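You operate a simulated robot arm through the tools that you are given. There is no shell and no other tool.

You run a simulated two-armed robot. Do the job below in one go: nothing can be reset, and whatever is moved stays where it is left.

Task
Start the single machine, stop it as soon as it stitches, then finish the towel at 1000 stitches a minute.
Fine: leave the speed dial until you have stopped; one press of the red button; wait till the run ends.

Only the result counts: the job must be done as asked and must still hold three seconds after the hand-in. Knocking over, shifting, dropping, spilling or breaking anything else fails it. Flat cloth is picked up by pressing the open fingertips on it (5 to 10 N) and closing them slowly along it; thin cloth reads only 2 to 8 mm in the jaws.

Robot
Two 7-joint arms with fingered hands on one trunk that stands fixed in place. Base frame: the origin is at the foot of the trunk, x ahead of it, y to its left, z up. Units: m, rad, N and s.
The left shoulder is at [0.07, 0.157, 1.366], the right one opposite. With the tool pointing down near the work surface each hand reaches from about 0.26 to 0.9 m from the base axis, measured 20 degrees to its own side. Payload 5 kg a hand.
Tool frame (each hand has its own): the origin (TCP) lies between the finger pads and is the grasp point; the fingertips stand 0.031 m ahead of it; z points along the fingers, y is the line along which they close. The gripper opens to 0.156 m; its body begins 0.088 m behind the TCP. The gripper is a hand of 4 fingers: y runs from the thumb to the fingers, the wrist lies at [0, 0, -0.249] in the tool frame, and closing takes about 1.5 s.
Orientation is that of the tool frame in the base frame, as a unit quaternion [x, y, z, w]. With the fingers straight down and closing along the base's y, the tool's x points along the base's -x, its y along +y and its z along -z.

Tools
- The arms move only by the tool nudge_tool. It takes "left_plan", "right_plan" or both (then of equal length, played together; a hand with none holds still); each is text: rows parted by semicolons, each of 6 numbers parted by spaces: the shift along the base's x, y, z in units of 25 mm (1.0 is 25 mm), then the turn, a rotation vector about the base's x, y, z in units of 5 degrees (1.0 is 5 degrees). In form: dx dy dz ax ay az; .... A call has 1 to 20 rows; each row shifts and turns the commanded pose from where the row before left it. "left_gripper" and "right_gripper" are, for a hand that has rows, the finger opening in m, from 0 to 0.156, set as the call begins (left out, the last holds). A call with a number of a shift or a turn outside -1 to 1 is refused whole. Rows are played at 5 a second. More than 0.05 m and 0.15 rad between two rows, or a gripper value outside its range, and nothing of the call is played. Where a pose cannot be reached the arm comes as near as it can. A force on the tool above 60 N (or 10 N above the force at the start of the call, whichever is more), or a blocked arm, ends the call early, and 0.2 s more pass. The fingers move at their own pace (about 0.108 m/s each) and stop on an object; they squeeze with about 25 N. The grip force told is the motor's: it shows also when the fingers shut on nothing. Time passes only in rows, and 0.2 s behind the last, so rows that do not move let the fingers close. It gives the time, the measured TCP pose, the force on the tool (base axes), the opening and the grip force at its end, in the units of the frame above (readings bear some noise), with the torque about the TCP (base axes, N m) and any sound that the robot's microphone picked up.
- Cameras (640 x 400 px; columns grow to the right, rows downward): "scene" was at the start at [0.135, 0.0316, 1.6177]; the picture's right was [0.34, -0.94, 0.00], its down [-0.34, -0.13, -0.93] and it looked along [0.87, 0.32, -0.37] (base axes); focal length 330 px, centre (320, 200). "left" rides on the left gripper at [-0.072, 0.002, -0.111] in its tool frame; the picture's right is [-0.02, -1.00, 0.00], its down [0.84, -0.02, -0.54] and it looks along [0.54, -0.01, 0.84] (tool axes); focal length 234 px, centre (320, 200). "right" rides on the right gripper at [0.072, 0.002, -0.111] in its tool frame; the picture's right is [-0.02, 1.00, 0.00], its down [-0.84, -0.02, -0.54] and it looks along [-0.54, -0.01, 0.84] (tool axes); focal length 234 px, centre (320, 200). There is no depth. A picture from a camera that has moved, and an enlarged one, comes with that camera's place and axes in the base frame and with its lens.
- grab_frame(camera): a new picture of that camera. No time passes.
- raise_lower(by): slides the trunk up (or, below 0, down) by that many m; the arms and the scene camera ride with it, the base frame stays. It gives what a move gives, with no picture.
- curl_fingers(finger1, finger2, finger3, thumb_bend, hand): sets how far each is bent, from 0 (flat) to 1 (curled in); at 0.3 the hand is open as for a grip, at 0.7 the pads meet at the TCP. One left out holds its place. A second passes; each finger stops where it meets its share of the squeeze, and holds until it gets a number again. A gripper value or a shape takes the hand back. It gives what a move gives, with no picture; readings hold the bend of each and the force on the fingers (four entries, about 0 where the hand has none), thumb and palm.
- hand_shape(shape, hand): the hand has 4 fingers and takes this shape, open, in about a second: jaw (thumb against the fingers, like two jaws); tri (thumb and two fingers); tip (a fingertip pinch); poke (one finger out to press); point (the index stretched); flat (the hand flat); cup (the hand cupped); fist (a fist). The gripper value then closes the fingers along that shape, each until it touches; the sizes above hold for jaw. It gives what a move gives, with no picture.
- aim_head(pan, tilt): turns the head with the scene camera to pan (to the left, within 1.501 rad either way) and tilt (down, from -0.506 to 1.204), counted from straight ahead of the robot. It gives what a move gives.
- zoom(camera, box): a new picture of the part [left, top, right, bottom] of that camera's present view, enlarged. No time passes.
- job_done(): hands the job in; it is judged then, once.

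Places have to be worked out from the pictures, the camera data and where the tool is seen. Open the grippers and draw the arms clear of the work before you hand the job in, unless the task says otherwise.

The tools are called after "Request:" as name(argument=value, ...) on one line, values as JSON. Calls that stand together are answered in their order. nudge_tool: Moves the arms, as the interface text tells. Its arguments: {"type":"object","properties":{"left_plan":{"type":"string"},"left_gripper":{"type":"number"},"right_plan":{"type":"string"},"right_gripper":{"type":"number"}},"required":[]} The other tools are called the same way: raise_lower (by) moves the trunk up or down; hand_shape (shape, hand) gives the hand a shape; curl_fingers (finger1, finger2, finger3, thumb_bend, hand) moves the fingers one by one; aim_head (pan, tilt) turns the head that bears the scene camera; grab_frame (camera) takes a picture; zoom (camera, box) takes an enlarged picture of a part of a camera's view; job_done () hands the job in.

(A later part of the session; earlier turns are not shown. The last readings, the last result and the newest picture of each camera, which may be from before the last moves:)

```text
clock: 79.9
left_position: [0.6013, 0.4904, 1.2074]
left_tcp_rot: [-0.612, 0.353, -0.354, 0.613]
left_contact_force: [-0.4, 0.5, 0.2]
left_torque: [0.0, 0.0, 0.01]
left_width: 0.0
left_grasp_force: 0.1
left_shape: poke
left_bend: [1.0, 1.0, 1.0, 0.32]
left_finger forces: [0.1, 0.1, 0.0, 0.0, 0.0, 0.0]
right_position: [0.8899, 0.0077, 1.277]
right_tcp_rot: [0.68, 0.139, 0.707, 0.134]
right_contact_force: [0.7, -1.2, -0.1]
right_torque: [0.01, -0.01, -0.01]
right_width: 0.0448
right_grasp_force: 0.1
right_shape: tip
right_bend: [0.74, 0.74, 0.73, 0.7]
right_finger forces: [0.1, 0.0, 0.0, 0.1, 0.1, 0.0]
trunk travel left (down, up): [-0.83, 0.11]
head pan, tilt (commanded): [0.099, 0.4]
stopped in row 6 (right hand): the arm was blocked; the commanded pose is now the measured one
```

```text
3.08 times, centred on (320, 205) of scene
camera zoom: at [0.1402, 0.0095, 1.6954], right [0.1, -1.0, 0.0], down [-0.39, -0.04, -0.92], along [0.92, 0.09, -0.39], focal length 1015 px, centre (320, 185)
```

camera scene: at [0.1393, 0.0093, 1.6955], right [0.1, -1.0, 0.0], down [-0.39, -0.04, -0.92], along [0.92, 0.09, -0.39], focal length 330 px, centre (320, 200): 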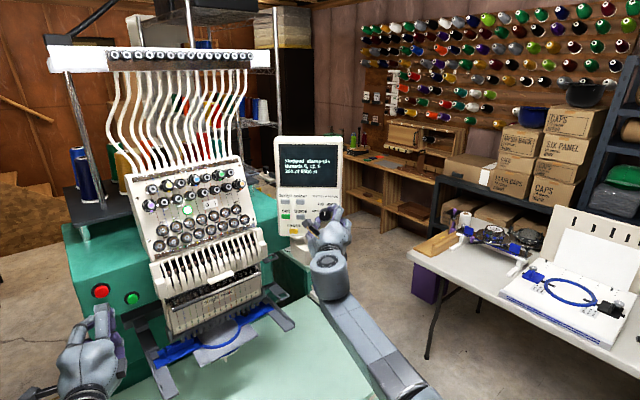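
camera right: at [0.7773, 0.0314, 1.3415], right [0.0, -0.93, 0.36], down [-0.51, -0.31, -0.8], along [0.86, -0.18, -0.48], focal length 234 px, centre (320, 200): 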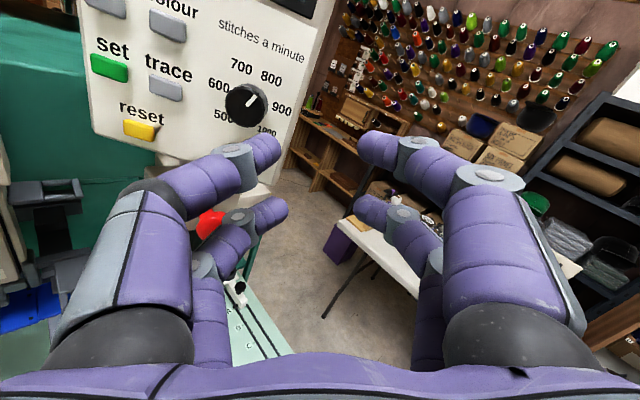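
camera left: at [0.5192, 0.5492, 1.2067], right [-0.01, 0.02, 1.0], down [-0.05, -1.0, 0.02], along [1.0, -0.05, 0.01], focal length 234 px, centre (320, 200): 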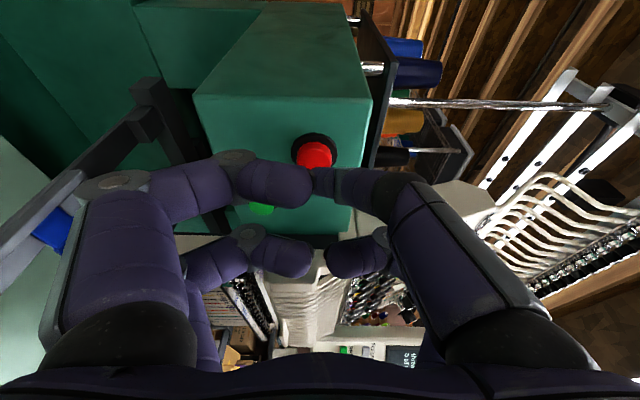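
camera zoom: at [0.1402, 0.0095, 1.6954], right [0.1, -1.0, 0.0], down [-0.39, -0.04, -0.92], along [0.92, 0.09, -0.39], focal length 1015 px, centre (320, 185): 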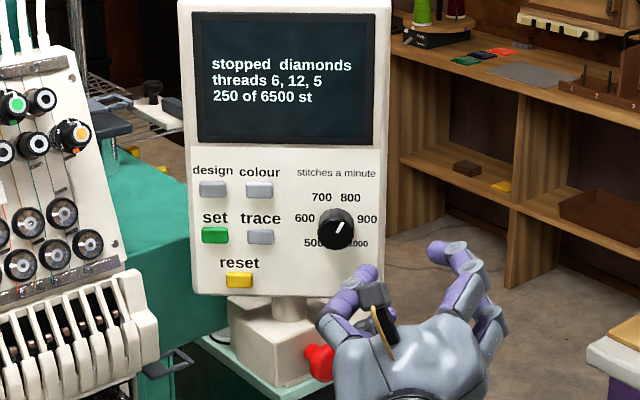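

The wrist hit its limit while backing out and the hand drifted to y ≈ 0.008, but nothing was touched and the dial stays at 800. I roll counter-clockwise 85° away from the limit while drifting back to the knob's line and further out.

Request:
nudge_tool(right_plan="-0.07 0 0.02 -0.999 -0.014 -0.037;-0.07 0 0.02 -0.999 -0.014 -0.037;-0.07 0 0.02 -0.999 -0.014 -0.037;-0.07 0 0.02 -0.999 -0.014 -0.037;-0.07 0 0.02 -0.999 -0.014 -0.037")

Request:
nudge_tool(right_plan="-0.07 0.2 0.02 -0.999 -0.014 -0.037;-0.07 0.2 0.02 -0.999 -0.014 -0.037;-0.07 0.2 0.02 -0.999 -0.014 -0.037;-0.07 0.2 0.02 -0.999 -0.014 -0.037;-0.07 0.2 0.02 -0.999 -0.014 -0.037;-0.07 0.2 0.02 -0.999 -0.014 -0.037;-0.07 0.2 0.02 -0.999 -0.014 -0.037;-0.07 0.2 0.02 -0.999 -0.014 -0.037;-0.07 0.2 0.02 -0.999 -0.014 -0.037;-0.07 0.2 0.02 -0.999 -0.014 -0.037;-0.07 0.2 0.02 -0.999 -0.014 -0.037;-0.07 0.2 0.02 -0.999 -0.014 -0.037")

Request:
grab_frame(camera="right")

Request:
grab_frame(camera="scene")

```text
clock: 81.1
left_position: [0.6003, 0.4908, 1.2086]
left_tcp_rot: [0.613, -0.353, 0.354, -0.612]
left_contact_force: [-0.2, 1.1, 0.4]
left_torque: [-0.04, -0.01, 0.05]
left_width: 0.0
left_grasp_force: 0.1
left_shape: poke
left_bend: [1.0, 1.0, 1.0, 0.32]
left_finger forces: [0.0, 0.1, 0.0, 0.1, 0.0, 0.1]
right_position: [0.8879, -0.0051, 1.2933]
right_tcp_rot: [0.628, 0.282, 0.663, 0.295]
right_contact_force: [0.0, -0.2, -0.3]
right_torque: [0.02, 0.02, 0.02]
right_width: 0.0447
right_grasp_force: 0.0
right_shape: tip
right_bend: [0.74, 0.74, 0.73, 0.7]
right_finger forces: [0.1, 0.0, 0.0, 0.0, 0.1, 0.0]
trunk travel left (down, up): [-0.83, 0.11]
head pan, tilt (commanded): [0.099, 0.4]
```

```text
clock: 83.7
left_position: [0.5996, 0.4898, 1.2067]
left_tcp_rot: [-0.612, 0.353, -0.354, 0.613]
left_contact_force: [-0.1, -0.9, -0.4]
left_torque: [-0.01, 0.0, -0.03]
left_width: 0.0
left_grasp_force: 0.0
left_shape: poke
left_bend: [1.0, 1.0, 1.0, 0.32]
left_finger forces: [0.0, 0.1, 0.0, 0.0, 0.0, 0.1]
right_position: [0.864, 0.0595, 1.2964]
right_tcp_rot: [0.407, 0.557, 0.428, 0.584]
right_contact_force: [-0.7, 0.2, 0.2]
right_torque: [0.0, 0.0, -0.02]
right_width: 0.0448
right_grasp_force: 0.1
right_shape: tip
right_bend: [0.74, 0.74, 0.73, 0.7]
right_finger forces: [0.0, 0.0, 0.0, 0.0, 0.0, 0.1]
trunk travel left (down, up): [-0.83, 0.11]
head pan, tilt (commanded): [0.099, 0.4]
```

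```text
taken
camera right: at [0.7549, 0.1299, 1.2711], right [-0.05, 0.28, 0.96], down [-0.55, -0.81, 0.21], along [0.83, -0.52, 0.19], focal length 234 px, centre (320, 200)
```

right: 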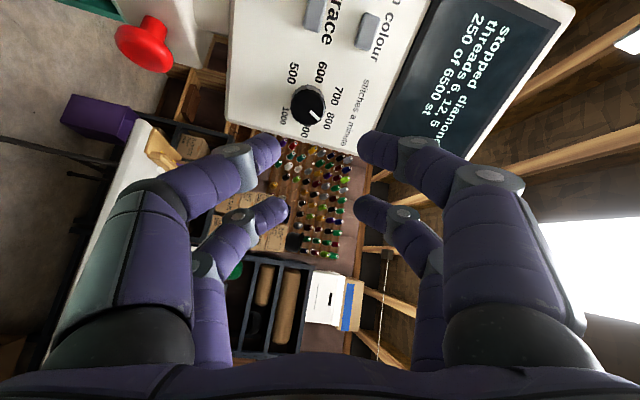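

```text
taken
camera scene: at [0.1399, 0.0093, 1.6954], right [0.1, -1.0, 0.0], down [-0.39, -0.04, -0.92], along [0.92, 0.09, -0.39], focal length 330 px, centre (320, 200)
```

scene: 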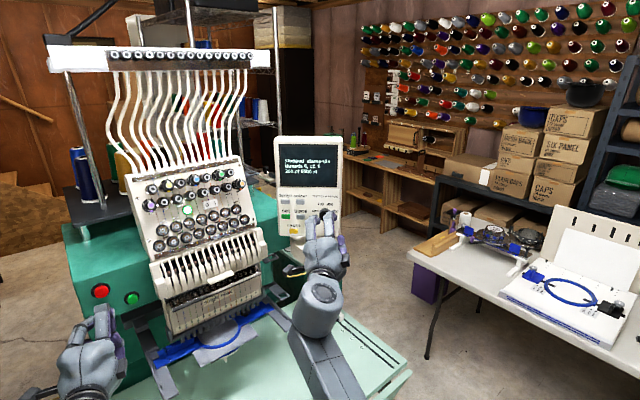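

The hand is clear again at roll ≈72°, slightly mis-pitched (2.8° up, 4° short in yaw). About 107° of turning remains, so I square up to the panel and roll back to 45° for the second grip.

Request:
nudge_tool(right_plan="0 -0.1 0.14 0 0.56 0.8;0 0 0 -0.998 -0.069 0;0 0 0 -0.998 -0.069 0;0 0 0 -0.998 -0.069 0;0 0 0 -0.998 -0.069 0;0 0 0 -0.998 -0.069 0;0 0 0 -0.48 -0.033 0", right_gripper=0.05)

Request:
zoom(camera="right", box=[240, 60, 400, 180])

Request:
zoom(camera="scene", box=[270, 140, 370, 270])

```text
clock: 85.3
left_position: [0.5997, 0.49, 1.2086]
left_tcp_rot: [0.613, -0.353, 0.354, -0.612]
left_contact_force: [-0.7, 0.1, -0.3]
left_torque: [0.0, 0.01, 0.0]
left_width: 0.0
left_grasp_force: 0.1
left_shape: poke
left_bend: [1.0, 1.0, 1.0, 0.32]
left_finger forces: [0.0, 0.0, 0.0, 0.0, 0.1, 0.0]
right_position: [0.8575, 0.068, 1.2889]
right_tcp_rot: [0.253, 0.67, 0.295, 0.633]
right_contact_force: [-0.7, 0.2, -0.1]
right_torque: [-0.01, -0.04, 0.04]
right_width: 0.0497
right_grasp_force: 0.1
right_shape: tip
right_bend: [0.74, 0.74, 0.74, 0.7]
right_finger forces: [0.0, 0.0, 0.0, 0.0, 0.0, 0.1]
trunk travel left (down, up): [-0.83, 0.11]
head pan, tilt (commanded): [0.099, 0.4]
```

```text
3.33 times, centred on (320, 120) of right
camera zoom: at [0.7429, 0.1133, 1.2418], right [-0.03, 0.68, 0.73], down [-0.48, -0.65, 0.58], along [0.87, -0.33, 0.35], focal length 781 px, centre (320, 467)
```

zoom: 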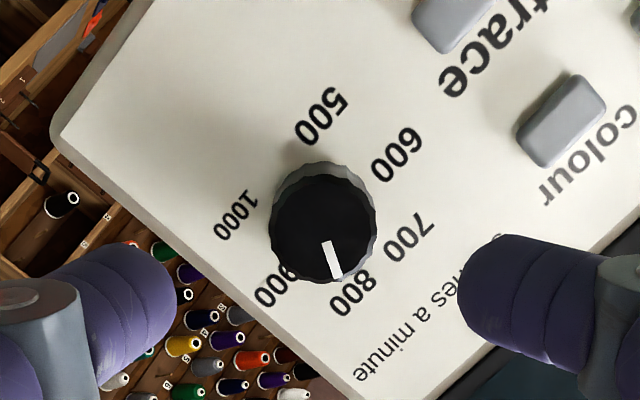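

```text
3.08 times, centred on (320, 205) of scene
camera zoom: at [0.14, 0.0086, 1.6954], right [0.1, -1.0, 0.0], down [-0.39, -0.04, -0.92], along [0.92, 0.09, -0.39], focal length 1015 px, centre (320, 185)
```

zoom: 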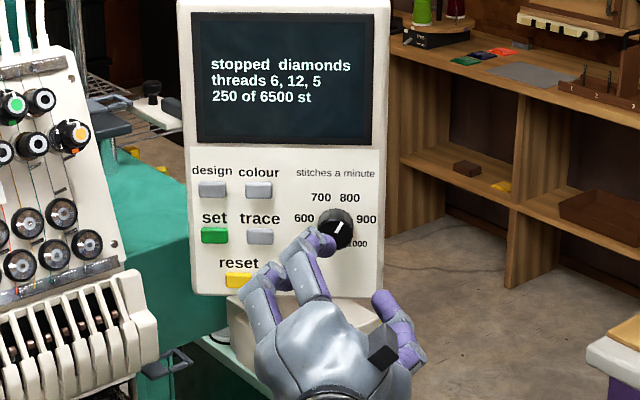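

Roll is 45.5° and the pointer reads 800; by the wrist camera the knob is at [0.9955, 0.081, 1.2855]. I offset the hand 21 mm along its up-right direction, level the 1.5° pitch error, and check again before going in.

Request:
nudge_tool(right_plan="0 -0.42 0.44 0 -0.3 0;0 0 0 0 0 0;0 0 0 0 0 0")

Request:
zoom(camera="right", box=[240, 60, 400, 180])

```text
clock: 86.1
left_position: [0.6002, 0.4906, 1.2095]
left_tcp_rot: [0.612, -0.353, 0.354, -0.612]
left_contact_force: [0.0, -0.5, -0.2]
left_torque: [0.01, -0.02, 0.02]
left_width: 0.0002
left_grasp_force: 0.1
left_shape: poke
left_bend: [1.0, 1.0, 1.0, 0.32]
left_finger forces: [0.0, 0.0, 0.1, 0.0, 0.0, 0.0]
right_position: [0.8588, 0.0582, 1.3003]
right_tcp_rot: [0.251, 0.66, 0.297, 0.643]
right_contact_force: [0.1, -0.5, -0.6]
right_torque: [-0.01, -0.01, -0.01]
right_width: 0.05
right_grasp_force: 0.1
right_shape: tip
right_bend: [0.74, 0.74, 0.74, 0.7]
right_finger forces: [0.0, 0.0, 0.1, 0.0, 0.0, 0.0]
trunk travel left (down, up): [-0.83, 0.11]
head pan, tilt (commanded): [0.099, 0.4]
```

```text
3.33 times, centred on (320, 120) of right
camera zoom: at [0.745, 0.1023, 1.2508], right [-0.05, 0.68, 0.73], down [-0.5, -0.65, 0.57], along [0.86, -0.34, 0.38], focal length 781 px, centre (320, 467)
```

zoom: 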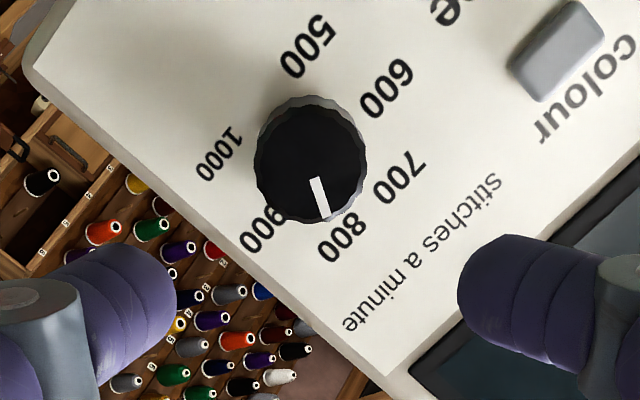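

Now the knob sits at tool x = +21 mm, y = -2 mm, and the tool axis is square to the panel. I trim 1.7 mm and advance 9 cm.

Request:
nudge_tool(right_plan="0.599 -0.009 -0.05 0 0 0;0.599 0.0414 0 0 0 0;0.599 0.0414 0 0 0 0;0.599 0.0414 0 0 0 0;0.599 0.0414 0 0 0 0;0.599 0.0414 0 0 0 0")

Request:
zoom(camera="right", box=[200, 60, 440, 260])

Request:
zoom(camera="scene", box=[270, 140, 370, 270])

```text
clock: 87.5
left_position: [0.6012, 0.4901, 1.2081]
left_tcp_rot: [0.613, -0.354, 0.354, -0.612]
left_contact_force: [0.0, 0.7, -0.3]
left_torque: [-0.01, -0.03, 0.0]
left_width: 0.0
left_grasp_force: 0.1
left_shape: poke
left_bend: [1.0, 1.0, 1.0, 0.32]
left_finger forces: [0.0, 0.1, 0.1, 0.0, 0.0, 0.0]
right_position: [0.9497, 0.062, 1.2992]
right_tcp_rot: [0.25, 0.66, 0.298, 0.643]
right_contact_force: [0.1, -0.6, -0.1]
right_torque: [0.0, -0.02, -0.02]
right_width: 0.0499
right_grasp_force: 0.1
right_shape: tip
right_bend: [0.74, 0.74, 0.74, 0.7]
right_finger forces: [0.1, 0.0, 0.0, 0.0, 0.1, 0.0]
trunk travel left (down, up): [-0.83, 0.11]
head pan, tilt (commanded): [0.099, 0.4]
```

```text
2.00 times, centred on (320, 160) of right
camera zoom: at [0.8359, 0.1067, 1.2494], right [-0.05, 0.68, 0.73], down [-0.5, -0.65, 0.57], along [0.86, -0.34, 0.38], focal length 468 px, centre (320, 280)
```

zoom: 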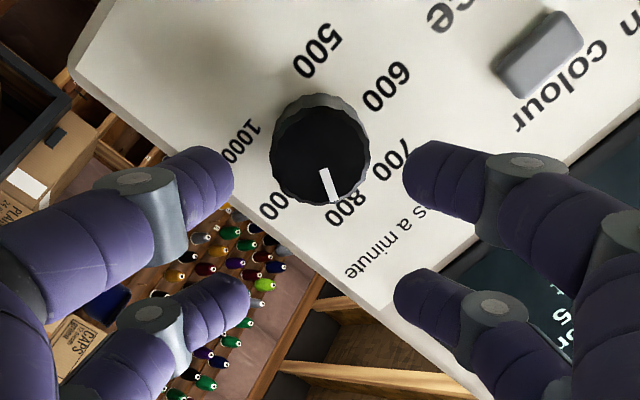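

```text
3.08 times, centred on (320, 205) of scene
camera zoom: at [0.1406, 0.0089, 1.6954], right [0.1, -1.0, 0.0], down [-0.39, -0.04, -0.92], along [0.92, 0.09, -0.39], focal length 1015 px, centre (320, 185)
```

zoom: 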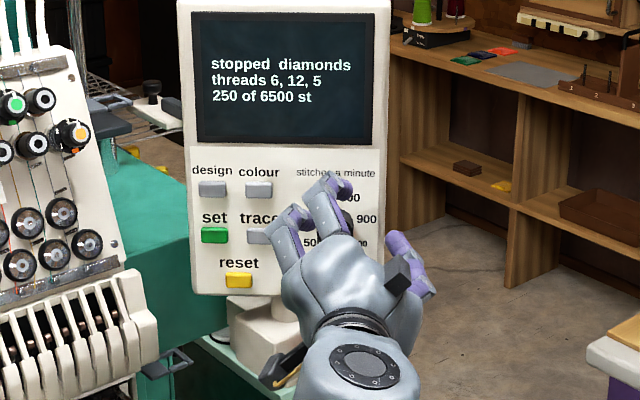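

The geometry matches the first grip. I advance the last 31 mm and close on the knob.

Request:
nudge_tool(right_plan="0.42 0.029 0 0 0 0;0.42 0.029 0 0 0 0;0.4 0.028 0 0 0 0")

Request:
nudge_tool(right_plan="0 0 0 0 0 0;0 0 0 0 0 0;0 0 0 0 0 0;0 0 0 0 0 0;0 0 0 0 0 0;0 0 0 0 0 0", right_gripper=0.0)

Request:
zoom(camera="right", box=[200, 60, 440, 260])

```text
clock: 88.3
left_position: [0.6007, 0.4916, 1.2086]
left_tcp_rot: [-0.613, 0.353, -0.353, 0.613]
left_contact_force: [0.3, 0.3, -1.1]
left_torque: [0.04, -0.03, -0.05]
left_width: 0.0001
left_grasp_force: 0.0
left_shape: poke
left_bend: [1.0, 1.0, 1.0, 0.32]
left_finger forces: [0.0, 0.0, 0.0, 0.1, 0.0, 0.0]
right_position: [0.9797, 0.0652, 1.2986]
right_tcp_rot: [0.25, 0.66, 0.298, 0.643]
right_contact_force: [0.3, -0.3, 0.2]
right_torque: [-0.03, -0.01, 0.04]
right_width: 0.0497
right_grasp_force: 0.0
right_shape: tip
right_bend: [0.74, 0.74, 0.74, 0.7]
right_finger forces: [0.1, 0.0, 0.0, 0.0, 0.0, 0.0]
trunk travel left (down, up): [-0.83, 0.11]
head pan, tilt (commanded): [0.099, 0.4]
```

```text
clock: 89.7
left_position: [0.6006, 0.4911, 1.2083]
left_tcp_rot: [-0.612, 0.354, -0.354, 0.612]
left_contact_force: [-0.9, -0.2, 0.3]
left_torque: [-0.01, 0.02, 0.03]
left_width: 0.0001
left_grasp_force: 0.2
left_shape: poke
left_bend: [1.0, 1.0, 1.0, 0.32]
left_finger forces: [0.0, 0.1, 0.0, 0.0, 0.1, 0.0]
right_position: [0.9799, 0.0639, 1.2986]
right_tcp_rot: [0.25, 0.66, 0.298, 0.643]
right_contact_force: [2.7, 0.8, -0.1]
right_torque: [-0.01, 0.0, -0.06]
right_width: 0.0147
right_grasp_force: 25.8
right_shape: tip
right_bend: [0.73, 0.7, 0.7, 0.7]
right_finger forces: [21.9, 0.1, 0.0, 0.1, 22.0, 0.0]
trunk travel left (down, up): [-0.83, 0.11]
head pan, tilt (commanded): [0.099, 0.4]
```

```text
2.00 times, centred on (320, 160) of right
camera zoom: at [0.8663, 0.109, 1.2495], right [-0.05, 0.68, 0.73], down [-0.5, -0.65, 0.57], along [0.86, -0.34, 0.38], focal length 468 px, centre (320, 280)
```

zoom: 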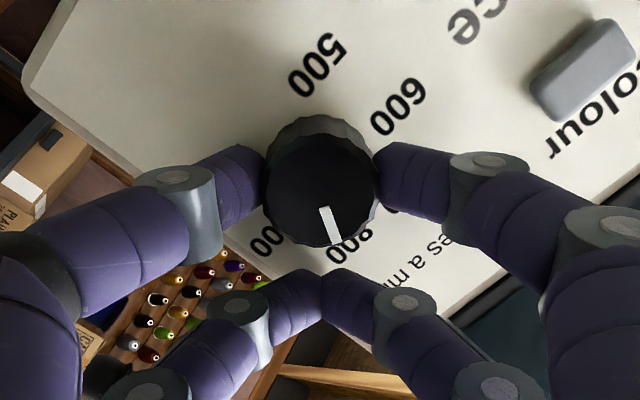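

Gripped again at 22 N each side, pointer on 800. I turn 60° clockwise first.

Request:
nudge_tool(right_plan="0.003 -0.050 -0.055 0.998 0.069 0;0.003 -0.045 -0.059 0.998 0.069 0;0.003 -0.040 -0.062 0.998 0.069 0;0.003 -0.034 -0.066 0.998 0.069 0;0.003 -0.028 -0.068 0.998 0.069 0;0.002 -0.022 -0.071 0.998 0.069 0;0.002 -0.016 -0.072 0.998 0.069 0;0.001 -0.010 -0.073 0.998 0.069 0;0 -0.003 -0.074 0.998 0.069 0;0 0.003 -0.074 0.998 0.069 0;-0.001 0.010 -0.073 0.998 0.069 0;-0.001 0.016 -0.072 0.998 0.069 0")

Request:
zoom(camera="right", box=[200, 60, 440, 260])

```text
clock: 92.3
left_position: [0.5993, 0.4915, 1.2085]
left_tcp_rot: [0.613, -0.353, 0.354, -0.612]
left_contact_force: [-0.6, 0.0, 0.3]
left_torque: [-0.01, -0.02, 0.02]
left_width: 0.0002
left_grasp_force: 0.1
left_shape: poke
left_bend: [1.0, 1.0, 1.0, 0.32]
left_finger forces: [0.0, 0.0, 0.1, 0.0, 0.0, 0.1]
right_position: [0.9803, 0.0605, 1.2781]
right_tcp_rot: [0.547, 0.445, 0.579, 0.409]
right_contact_force: [4.8, 3.1, 4.6]
right_torque: [0.05, -0.18, -0.06]
right_width: 0.0148
right_grasp_force: 24.9
right_shape: tip
right_bend: [0.73, 0.7, 0.7, 0.7]
right_finger forces: [24.7, 0.0, 0.1, 0.1, 20.8, 0.0]
trunk travel left (down, up): [-0.83, 0.11]
head pan, tilt (commanded): [0.099, 0.4]
```

```text
2.00 times, centred on (320, 160) of right
camera zoom: at [0.8653, 0.1209, 1.2995], right [0.02, -0.29, 0.96], down [-0.49, -0.84, -0.25], along [0.87, -0.46, -0.16], focal length 468 px, centre (320, 280)
```

zoom: 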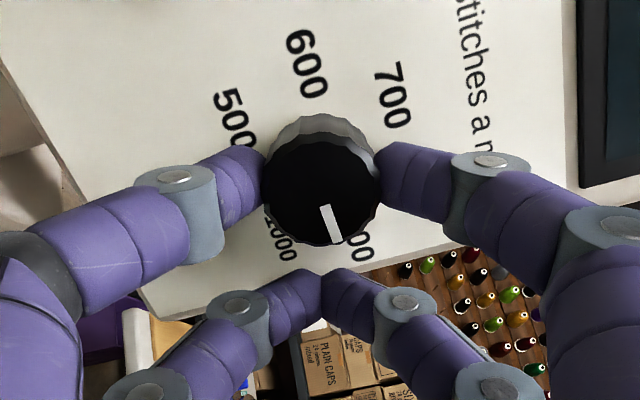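

The pointer has reached about 900 and follows the hand. I turn the remaining 48° to 1000.

Request:
nudge_tool(right_plan="-0.001 0.022 -0.071 0.998 0.069 0;-0.002 0.028 -0.068 0.998 0.069 0;-0.002 0.034 -0.066 0.998 0.069 0;-0.002 0.040 -0.062 0.998 0.069 0;-0.003 0.045 -0.059 0.998 0.069 0;-0.003 0.050 -0.055 0.998 0.069 0;-0.003 0.055 -0.050 0.998 0.069 0;-0.003 0.059 -0.045 0.998 0.069 0;-0.003 0.062 -0.040 0.998 0.069 0;-0.002 0.038 -0.021 0.6 0.041 0")

Request:
zoom(camera="right", box=[200, 60, 440, 260])

Request:
zoom(camera="scene", box=[270, 140, 370, 270])

```text
clock: 94.5
left_position: [0.5995, 0.4911, 1.2082]
left_tcp_rot: [0.613, -0.353, 0.354, -0.612]
left_contact_force: [0.0, 0.1, -0.2]
left_torque: [0.02, 0.03, 0.0]
left_width: 0.0
left_grasp_force: 0.0
left_shape: poke
left_bend: [1.0, 1.0, 1.0, 0.32]
left_finger forces: [0.0, 0.1, 0.0, 0.0, 0.0, 0.0]
right_position: [0.9787, 0.0711, 1.2662]
right_tcp_rot: [0.682, 0.184, 0.694, 0.138]
right_contact_force: [7.5, 4.1, 10.1]
right_torque: [-0.11, -0.08, -0.11]
right_width: 0.0141
right_grasp_force: 24.1
right_shape: tip
right_bend: [0.73, 0.7, 0.7, 0.7]
right_finger forces: [22.9, 0.1, 0.0, 0.0, 22.0, 0.1]
trunk travel left (down, up): [-0.83, 0.11]
head pan, tilt (commanded): [0.099, 0.4]
```

```text
2.00 times, centred on (320, 160) of right
camera zoom: at [0.8669, 0.0935, 1.3314], right [0.06, -0.9, 0.42], down [-0.52, -0.39, -0.76], along [0.85, -0.17, -0.49], focal length 468 px, centre (320, 280)
```

zoom: 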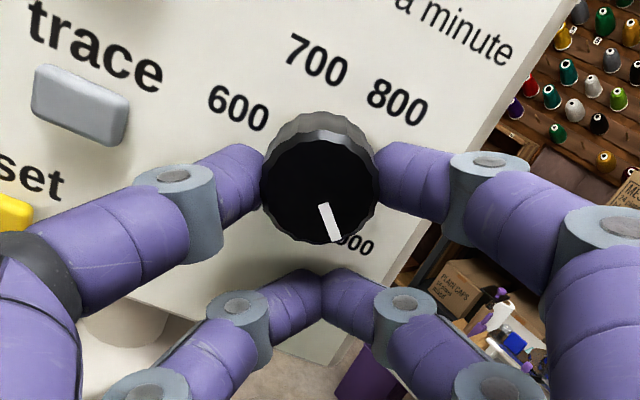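

```text
3.08 times, centred on (320, 205) of scene
camera zoom: at [0.1397, 0.0103, 1.6955], right [0.1, -0.99, 0.0], down [-0.39, -0.04, -0.92], along [0.92, 0.09, -0.39], focal length 1015 px, centre (320, 185)
```

zoom: 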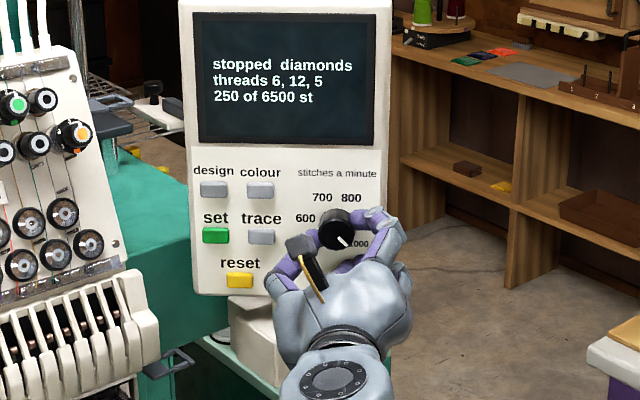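

By the hand's own angles the knob has turned 162.3° + 108.2° ≈ 270.5°. I look closely at the pointer before letting go.

Request:
zoom(camera="scene", box=[305, 190, 350, 230])

Request:
zoom(camera="right", box=[270, 100, 390, 200])

```text
10.00 times, centred on (328, 210) of scene
camera zoom: at [0.1397, 0.0103, 1.6955], right [0.1, -0.99, 0.0], down [-0.39, -0.04, -0.92], along [0.92, 0.09, -0.39], focal length 3298 px, centre (245, 100)
```

zoom: 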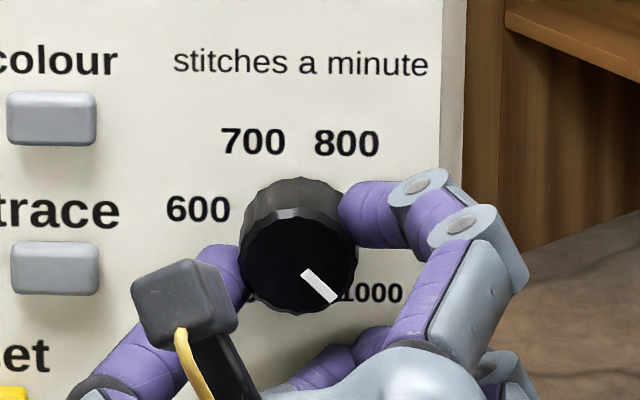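

```text
4.00 times, centred on (330, 150) of right
camera zoom: at [0.8669, 0.0935, 1.3314], right [0.06, -0.9, 0.42], down [-0.52, -0.39, -0.76], along [0.85, -0.17, -0.49], focal length 937 px, centre (280, 400)
```

zoom: 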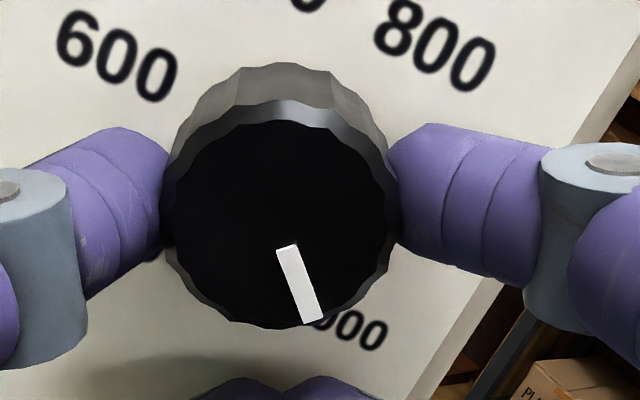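

The pointer is on 1000, the mirror image of its start at 500. I open the fingers without moving, then draw back straight.

Request:
nudge_tool(right_plan="0 0 0 0 0 0;0 0 0 0 0 0;0 0 0 0 0 0;0 0 0 0 0 0", right_gripper=0.048)

Request:
nudge_tool(right_plan="-0.6 -0.0414 0 0 0 0;-0.8 -0.055 0 0 0 0;-0.8 -0.055 0 0 0 0;-0.8 -0.055 0 -0.998 -0.069 0;-0.8 -0.055 0 -0.998 -0.069 0;-0.8 -0.055 0 -0.998 -0.069 0;-0.8 -0.055 0 -0.998 -0.069 0")

Request:
zoom(camera="scene", box=[270, 140, 370, 270])

Request:
grab_frame(camera="right")

```text
clock: 95.5
left_position: [0.6008, 0.4906, 1.2082]
left_tcp_rot: [0.613, -0.353, 0.354, -0.612]
left_contact_force: [-0.3, 0.0, -0.8]
left_torque: [-0.01, -0.01, -0.03]
left_width: 0.0001
left_grasp_force: 0.1
left_shape: poke
left_bend: [1.0, 1.0, 1.0, 0.32]
left_finger forces: [0.1, 0.0, 0.0, 0.1, 0.0, 0.0]
right_position: [0.9795, 0.0689, 1.2642]
right_tcp_rot: [0.683, 0.184, 0.693, 0.139]
right_contact_force: [-0.3, 0.4, 0.2]
right_torque: [0.02, 0.02, -0.01]
right_width: 0.0473
right_grasp_force: 0.0
right_shape: tip
right_bend: [0.74, 0.74, 0.74, 0.7]
right_finger forces: [0.0, 0.0, 0.1, 0.0, 0.0, 0.0]
trunk travel left (down, up): [-0.83, 0.11]
head pan, tilt (commanded): [0.099, 0.4]
```

```text
clock: 97.1
left_position: [0.599, 0.4904, 1.2089]
left_tcp_rot: [0.612, -0.354, 0.354, -0.612]
left_contact_force: [-0.3, 0.3, 0.3]
left_torque: [0.0, -0.02, 0.0]
left_width: 0.0002
left_grasp_force: 0.1
left_shape: poke
left_bend: [1.0, 1.0, 1.0, 0.32]
left_finger forces: [0.0, 0.0, 0.1, 0.0, 0.1, 0.0]
right_position: [0.8428, 0.058, 1.2679]
right_tcp_rot: [0.638, 0.3, 0.66, 0.26]
right_contact_force: [0.2, -0.2, -0.6]
right_torque: [0.03, 0.0, 0.0]
right_width: 0.048
right_grasp_force: 0.0
right_shape: tip
right_bend: [0.74, 0.74, 0.74, 0.7]
right_finger forces: [0.0, 0.0, 0.0, 0.0, 0.0, 0.0]
trunk travel left (down, up): [-0.83, 0.11]
head pan, tilt (commanded): [0.099, 0.4]
```

```text
3.08 times, centred on (320, 205) of scene
camera zoom: at [0.1387, 0.0092, 1.6956], right [0.1, -1.0, 0.0], down [-0.39, -0.04, -0.92], along [0.92, 0.09, -0.39], focal length 1015 px, centre (320, 185)
```

zoom: 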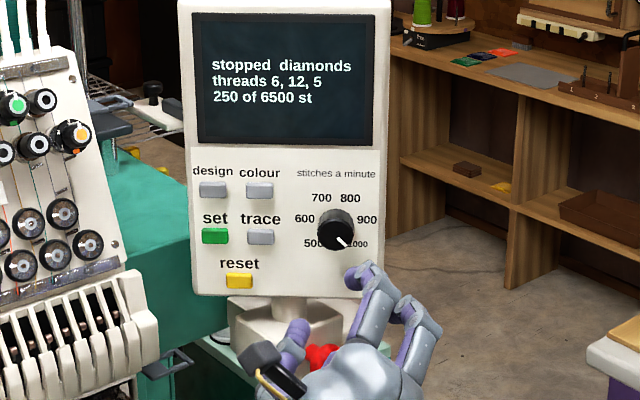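

```text
taken
camera right: at [0.7305, 0.1024, 1.3179], right [0.04, -0.7, 0.71], down [-0.5, -0.63, -0.59], along [0.86, -0.33, -0.38], focal length 234 px, centre (320, 200)
```

right: 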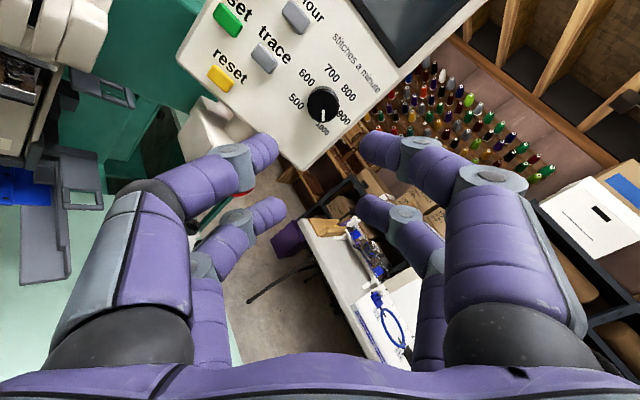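

Dial rests at 1000, screen still "stopped, 250 of 6500 st". I withdraw the right hand well back and bring the left tip to hover 2.5 cm in front of green.

Request:
nudge_tool(right_plan="-1 -0.3 0 -0.998 -0.069 0;-1 -0.3 0 -0.998 -0.069 0;-1 -0.3 0 -0.998 -0.069 0;-1 -0.3 0 -0.998 -0.069 0;-1 -0.3 0 -0.998 -0.069 0;-1 -0.3 0 -0.998 -0.069 0;-1 -0.3 0 -0.998 -0.069 0;-1 -0.3 0 -0.998 -0.069 0;0 -0.5 0 -0.998 -0.069 0;0 -0.5 0 -0.998 -0.069 0;0 -0.5 0 -0.998 -0.069 0;0 -0.5 0 -0.998 -0.069 0")

Request:
aim_head(pan=0.7, tilt=0.351)

Request:
nudge_tool(left_plan="0.88 0.095 -0.52 0 0 0;0.88 0.095 -0.52 0 0 0;0.88 0.095 -0.52 0 0 0;0.88 0.095 -0.52 0 0 0")

Request:
grab_frame(camera="scene")

Request:
grab_frame(camera="left")

Request:
zoom(camera="scene", box=[480, 150, 610, 310])

```text
clock: 97.9
left_position: [0.6003, 0.4908, 1.2078]
left_tcp_rot: [0.613, -0.353, 0.354, -0.612]
left_contact_force: [0.2, 0.1, -0.5]
left_torque: [-0.01, -0.01, 0.02]
left_width: 0.0001
left_grasp_force: 0.1
left_shape: poke
left_bend: [1.0, 1.0, 1.0, 0.32]
left_finger forces: [0.1, 0.0, 0.1, 0.0, 0.0, 0.0]
right_position: [0.795, 0.0169, 1.3853]
right_tcp_rot: [0.531, 0.354, 0.66, 0.396]
right_contact_force: [-0.6, 0.6, -0.1]
right_torque: [0.01, 0.02, -0.05]
right_width: 0.0481
right_grasp_force: 0.1
right_shape: tip
right_bend: [0.74, 0.74, 0.74, 0.7]
right_finger forces: [0.1, 0.1, 0.0, 0.0, 0.0, 0.0]
trunk travel left (down, up): [-0.83, 0.11]
head pan, tilt (commanded): [0.099, 0.4]
stopped in row 4 (right hand): the arm was blocked; the commanded pose is now the measured one
```

```text
clock: 98.9
left_position: [0.6001, 0.4904, 1.2065]
left_tcp_rot: [-0.612, 0.354, -0.354, 0.612]
left_contact_force: [-0.1, -0.1, 0.6]
left_torque: [0.02, 0.03, -0.04]
left_width: 0.0
left_grasp_force: 0.0
left_shape: poke
left_bend: [1.0, 1.0, 1.0, 0.32]
left_finger forces: [0.1, 0.0, 0.0, 0.0, 0.0, 0.1]
right_position: [0.7935, 0.0178, 1.3866]
right_tcp_rot: [0.532, 0.354, 0.66, 0.395]
right_contact_force: [0.4, -0.2, 0.0]
right_torque: [0.0, -0.06, 0.0]
right_width: 0.0482
right_grasp_force: 0.1
right_shape: tip
right_bend: [0.74, 0.74, 0.74, 0.7]
right_finger forces: [0.0, 0.0, 0.1, 0.1, 0.0, 0.0]
trunk travel left (down, up): [-0.83, 0.11]
head pan, tilt (commanded): [0.7, 0.351]
```

```text
clock: 99.9
left_position: [0.6894, 0.4985, 1.1544]
left_tcp_rot: [0.613, -0.353, 0.353, -0.612]
left_contact_force: [0.2, 0.2, -0.6]
left_torque: [0.02, 0.02, -0.02]
left_width: 0.0
left_grasp_force: 0.0
left_shape: poke
left_bend: [1.0, 1.0, 1.0, 0.32]
left_finger forces: [0.0, 0.0, 0.0, 0.0, 0.0, 0.1]
right_position: [0.7964, 0.0186, 1.3836]
right_tcp_rot: [0.532, 0.354, 0.66, 0.394]
right_contact_force: [0.9, 0.7, 0.8]
right_torque: [0.02, -0.01, 0.01]
right_width: 0.048
right_grasp_force: 0.0
right_shape: tip
right_bend: [0.74, 0.74, 0.74, 0.7]
right_finger forces: [0.1, 0.1, 0.0, 0.0, 0.0, 0.0]
trunk travel left (down, up): [-0.83, 0.11]
head pan, tilt (commanded): [0.7, 0.351]
```

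```text
taken
camera scene: at [0.1205, 0.0602, 1.6999], right [0.64, -0.76, 0.0], down [-0.26, -0.22, -0.94], along [0.72, 0.6, -0.34], focal length 330 px, centre (320, 200)
```

scene: 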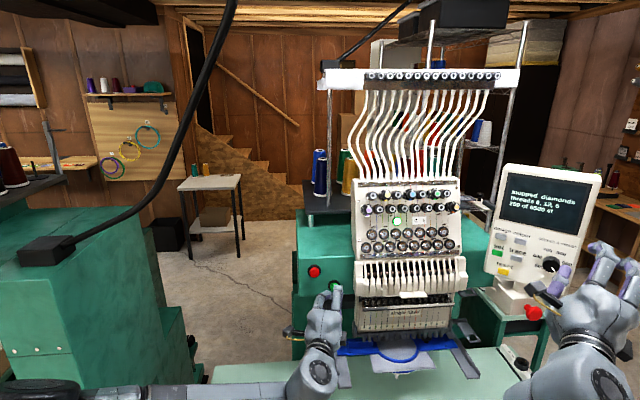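

```text
taken
camera left: at [0.5573, 0.5066, 1.152], right [-0.01, 0.02, 1.0], down [-0.05, -1.0, 0.02], along [1.0, -0.05, 0.01], focal length 234 px, centre (320, 200)
```

left: 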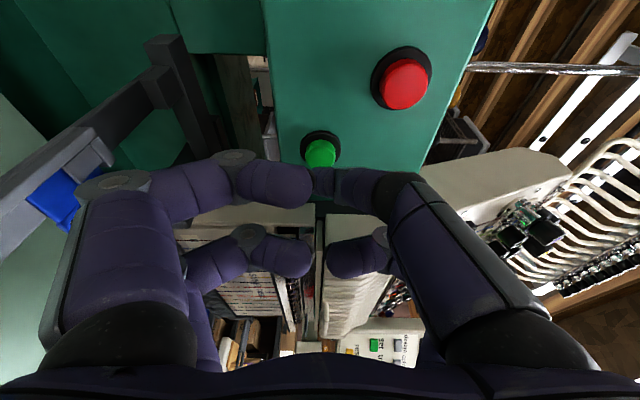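

```text
2.50 times, centred on (545, 230) of scene
camera zoom: at [0.1205, 0.0602, 1.6999], right [0.64, -0.76, 0.0], down [-0.26, -0.22, -0.94], along [0.72, 0.6, -0.34], focal length 824 px, centre (-242, 125)
```

zoom: 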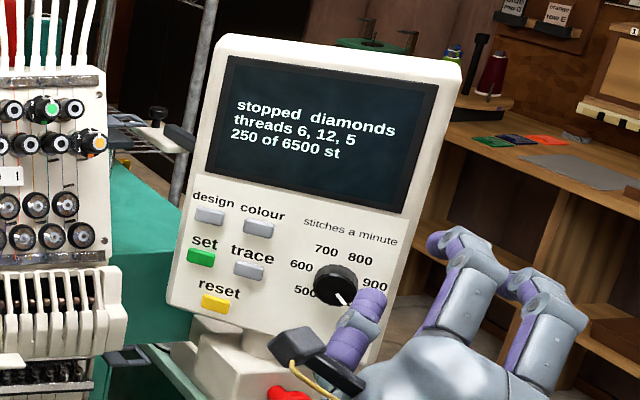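

The right arm reported being blocked while withdrawing and its hand rose to z ≈ 1.385; before moving anything else I look down at the right arm and elbow to see what is near it.

Request:
aim_head(pan=-0.2, tilt=0.8)

Request:
grab_frame(camera="scene")

Request:
grab_frame(camera="right")

```text
clock: 101.1
left_position: [0.6881, 0.4991, 1.1544]
left_tcp_rot: [0.613, -0.353, 0.354, -0.612]
left_contact_force: [1.3, 0.0, 0.2]
left_torque: [-0.01, 0.0, 0.0]
left_width: 0.0
left_grasp_force: 0.0
left_shape: poke
left_bend: [1.0, 1.0, 1.0, 0.32]
left_finger forces: [0.1, 0.1, 0.0, 0.0, 0.1, 0.0]
right_position: [0.7945, 0.0186, 1.3839]
right_tcp_rot: [0.532, 0.355, 0.66, 0.394]
right_contact_force: [0.5, -0.1, -0.4]
right_torque: [-0.04, -0.03, -0.03]
right_width: 0.0482
right_grasp_force: 0.0
right_shape: tip
right_bend: [0.74, 0.74, 0.74, 0.7]
right_finger forces: [0.1, 0.0, 0.1, 0.0, 0.0, 0.0]
trunk travel left (down, up): [-0.83, 0.11]
head pan, tilt (commanded): [-0.201, 0.799]
```

```text
taken
camera scene: at [0.1271, -0.016, 1.6603], right [-0.2, -0.98, 0.0], down [-0.7, 0.14, -0.7], along [0.68, -0.14, -0.72], focal length 330 px, centre (320, 200)
```

scene: 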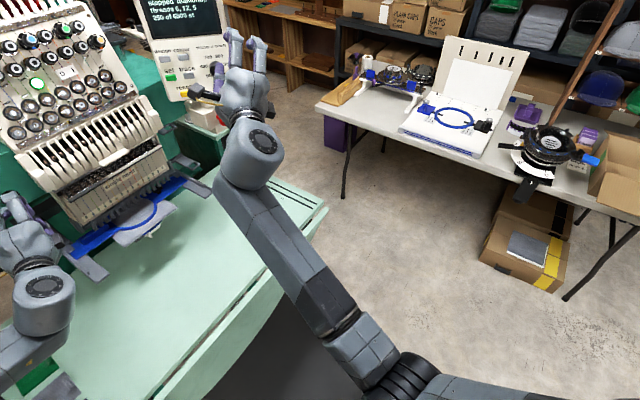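

```text
taken
camera right: at [0.677, 0.0764, 1.3961], right [-0.14, -0.46, 0.88], down [-0.43, -0.77, -0.47], along [0.89, -0.44, -0.09], focal length 234 px, centre (320, 200)
```

right: 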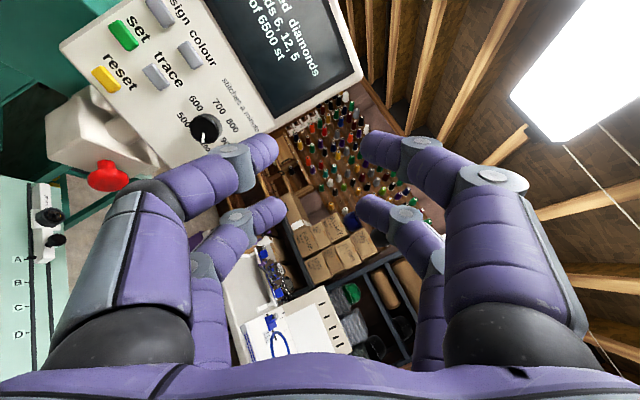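

The right arm hangs free above the table edge with nothing touching it, so the "block" was a joint-limit matter; I leave it still for now. I turn the head back to the panel and press green with the left tip.

Request:
aim_head(pan=0.7, tilt=0.351)

Request:
zoom(camera="scene", box=[520, 230, 590, 290])

Request:
nudge_tool(left_plan="0.4 0.45 0.06 0 0 0;0.26 0.3 0.04 0 0 0")

Request:
grab_frame(camera="left")

```text
clock: 102.3
left_position: [0.6873, 0.5001, 1.1557]
left_tcp_rot: [0.612, -0.354, 0.354, -0.612]
left_contact_force: [0.2, 0.7, -0.4]
left_torque: [0.02, -0.03, 0.0]
left_width: 0.0
left_grasp_force: 0.0
left_shape: poke
left_bend: [1.0, 1.0, 1.0, 0.32]
left_finger forces: [0.0, 0.0, 0.1, 0.0, 0.0, 0.0]
right_position: [0.795, 0.0184, 1.3842]
right_tcp_rot: [0.532, 0.354, 0.66, 0.395]
right_contact_force: [-0.8, -0.1, 0.0]
right_torque: [0.0, 0.03, -0.02]
right_width: 0.048
right_grasp_force: 0.0
right_shape: tip
right_bend: [0.74, 0.74, 0.74, 0.7]
right_finger forces: [0.1, 0.0, 0.0, 0.0, 0.0, 0.0]
trunk travel left (down, up): [-0.83, 0.11]
head pan, tilt (commanded): [0.7, 0.351]
```

```text
6.67 times, centred on (555, 260) of scene
camera zoom: at [0.1191, 0.0598, 1.6999], right [0.64, -0.77, 0.0], down [-0.26, -0.22, -0.94], along [0.72, 0.6, -0.34], focal length 2199 px, centre (-1247, -200)
```

zoom: 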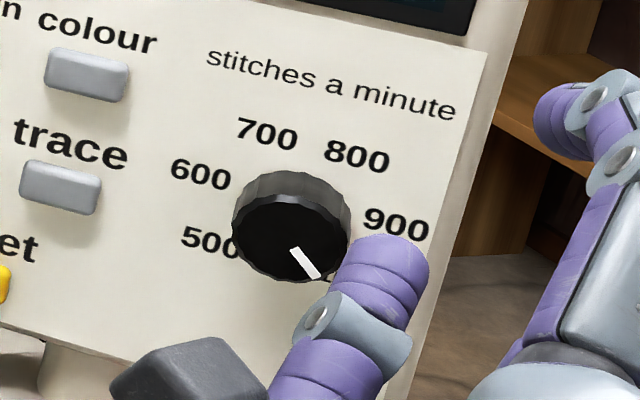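

```text
clock: 102.9
left_position: [0.705, 0.5197, 1.158]
left_tcp_rot: [0.613, -0.353, 0.353, -0.612]
left_contact_force: [-0.7, 0.4, -0.5]
left_torque: [0.03, 0.01, -0.02]
left_width: 0.0
left_grasp_force: 0.1
left_shape: poke
left_bend: [1.0, 1.0, 1.0, 0.32]
left_finger forces: [0.0, 0.1, 0.0, 0.0, 0.2, 0.1]
right_position: [0.7944, 0.0176, 1.3855]
right_tcp_rot: [0.532, 0.354, 0.66, 0.395]
right_contact_force: [0.4, -0.6, 0.2]
right_torque: [-0.02, 0.01, 0.0]
right_width: 0.0477
right_grasp_force: 0.1
right_shape: tip
right_bend: [0.74, 0.74, 0.74, 0.7]
right_finger forces: [0.0, 0.0, 0.1, 0.1, 0.0, 0.0]
trunk travel left (down, up): [-0.83, 0.11]
head pan, tilt (commanded): [0.7, 0.351]
```

```text
taken
camera left: at [0.5726, 0.5255, 1.1553], right [-0.01, 0.02, 1.0], down [-0.05, -1.0, 0.02], along [1.0, -0.05, 0.01], focal length 234 px, centre (320, 200)
```

left: 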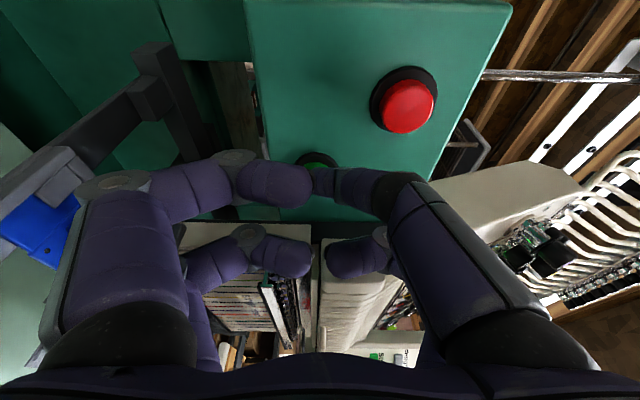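

The pointer stands at 1000 and the left tip is just touching green (0.2 N). I press in the last few millimetres.

Request:
nudge_tool(left_plan="0.12 0.12 0 0 0 0")

Request:
zoom(camera="scene", box=[490, 160, 600, 230])

```text
clock: 103.3
left_position: [0.706, 0.5216, 1.1584]
left_tcp_rot: [0.613, -0.354, 0.353, -0.612]
left_contact_force: [-2.8, -1.5, -0.4]
left_torque: [-0.01, -0.01, 0.02]
left_width: 0.0
left_grasp_force: 0.1
left_shape: poke
left_bend: [1.0, 1.0, 1.0, 0.32]
left_finger forces: [0.0, 0.1, 0.0, 0.1, 2.6, 0.1]
right_position: [0.7947, 0.0183, 1.384]
right_tcp_rot: [0.532, 0.355, 0.66, 0.394]
right_contact_force: [0.2, 0.6, 1.3]
right_torque: [-0.02, 0.03, 0.0]
right_width: 0.0479
right_grasp_force: 0.1
right_shape: tip
right_bend: [0.74, 0.74, 0.74, 0.7]
right_finger forces: [0.1, 0.0, 0.0, 0.0, 0.0, 0.0]
trunk travel left (down, up): [-0.83, 0.11]
head pan, tilt (commanded): [0.7, 0.351]
```

```text
5.71 times, centred on (545, 195) of scene
camera zoom: at [0.1184, 0.0597, 1.7], right [0.64, -0.76, 0.0], down [-0.26, -0.22, -0.94], along [0.72, 0.6, -0.34], focal length 1885 px, centre (-966, 229)
```

zoom: 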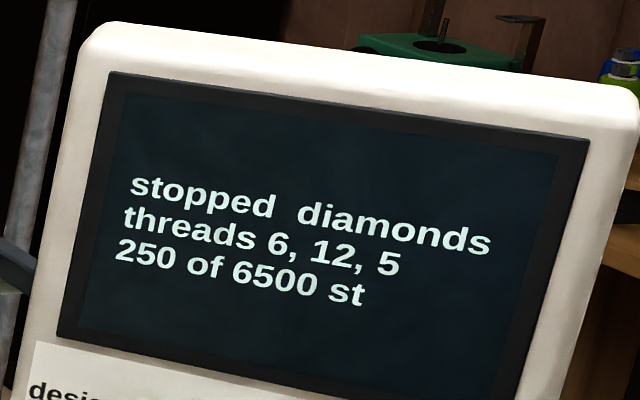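

Now 2.6 N on the tip but no click yet; I press 3 mm further.

Request:
nudge_tool(left_plan="0.1 0.1 0 0 0 0")

Request:
zoom(camera="scene", box=[490, 160, 600, 230])

```text
clock: 103.7
left_position: [0.7088, 0.5229, 1.1586]
left_tcp_rot: [-0.612, 0.353, -0.354, 0.612]
left_contact_force: [-6.0, -2.0, -0.1]
left_torque: [-0.01, 0.02, 0.01]
left_width: 0.0
left_grasp_force: 0.1
left_shape: poke
left_bend: [1.0, 1.0, 1.0, 0.32]
left_finger forces: [0.1, 0.0, 0.0, 0.0, 5.6, 0.0]
right_position: [0.7931, 0.0164, 1.3851]
right_tcp_rot: [0.531, 0.356, 0.66, 0.395]
right_contact_force: [-0.2, -0.1, -0.1]
right_torque: [0.0, 0.01, 0.01]
right_width: 0.0481
right_grasp_force: 0.0
right_shape: tip
right_bend: [0.74, 0.74, 0.74, 0.7]
right_finger forces: [0.0, 0.1, 0.0, 0.1, 0.0, 0.0]
trunk travel left (down, up): [-0.83, 0.11]
head pan, tilt (commanded): [0.7, 0.351]
heard: click
```

```text
5.71 times, centred on (545, 195) of scene
camera zoom: at [0.117, 0.0589, 1.7002], right [0.64, -0.76, 0.0], down [-0.26, -0.22, -0.94], along [0.72, 0.61, -0.34], focal length 1885 px, centre (-966, 229)
```

zoom: 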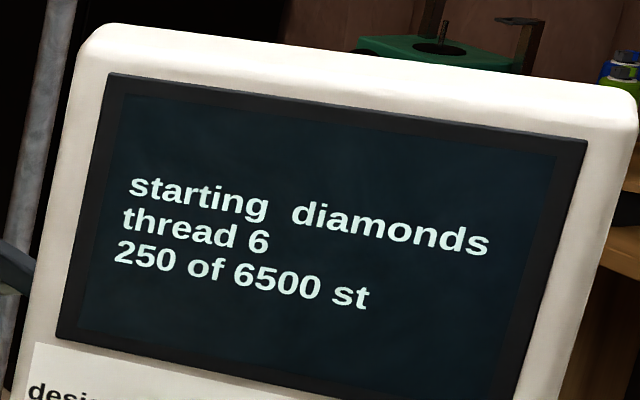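

The button clicked and the machine is starting again from 250. I release green by drawing the left hand straight back, and watch the count.

Request:
nudge_tool(left_plan="-0.7 -0.7 0 0 0 0;-0.7 -0.7 0 0 0 0;-0.7 -0.7 0 0 0 0;-0.7 -0.7 0 0 0 0")

Request:
zoom(camera="scene", box=[490, 160, 600, 230])

Request:
grab_frame(camera="scene")

```text
clock: 104.7
left_position: [0.6396, 0.4547, 1.1586]
left_tcp_rot: [0.612, -0.353, 0.354, -0.612]
left_contact_force: [-0.2, -1.0, -0.2]
left_torque: [-0.01, -0.01, 0.03]
left_width: 0.0002
left_grasp_force: 0.1
left_shape: poke
left_bend: [1.0, 1.0, 1.0, 0.32]
left_finger forces: [0.0, 0.0, 0.0, 0.0, 0.0, 0.1]
right_position: [0.7931, 0.0175, 1.3855]
right_tcp_rot: [0.532, 0.355, 0.66, 0.394]
right_contact_force: [0.4, 0.0, 0.0]
right_torque: [0.03, 0.0, 0.06]
right_width: 0.048
right_grasp_force: 0.0
right_shape: tip
right_bend: [0.74, 0.74, 0.74, 0.7]
right_finger forces: [0.0, 0.0, 0.0, 0.1, 0.1, 0.0]
trunk travel left (down, up): [-0.83, 0.11]
head pan, tilt (commanded): [0.7, 0.351]
```

```text
5.71 times, centred on (545, 195) of scene
camera zoom: at [0.1182, 0.0593, 1.7001], right [0.64, -0.76, 0.0], down [-0.26, -0.22, -0.94], along [0.72, 0.6, -0.34], focal length 1885 px, centre (-966, 229)
```

zoom: 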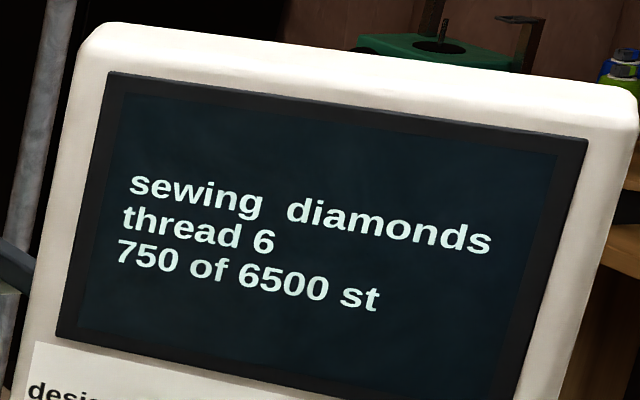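

```text
taken
camera scene: at [0.1182, 0.0593, 1.7001], right [0.64, -0.76, 0.0], down [-0.26, -0.22, -0.94], along [0.72, 0.6, -0.34], focal length 330 px, centre (320, 200)
```

scene: 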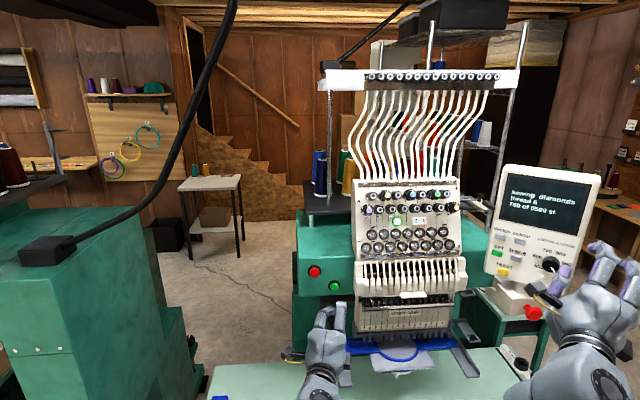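

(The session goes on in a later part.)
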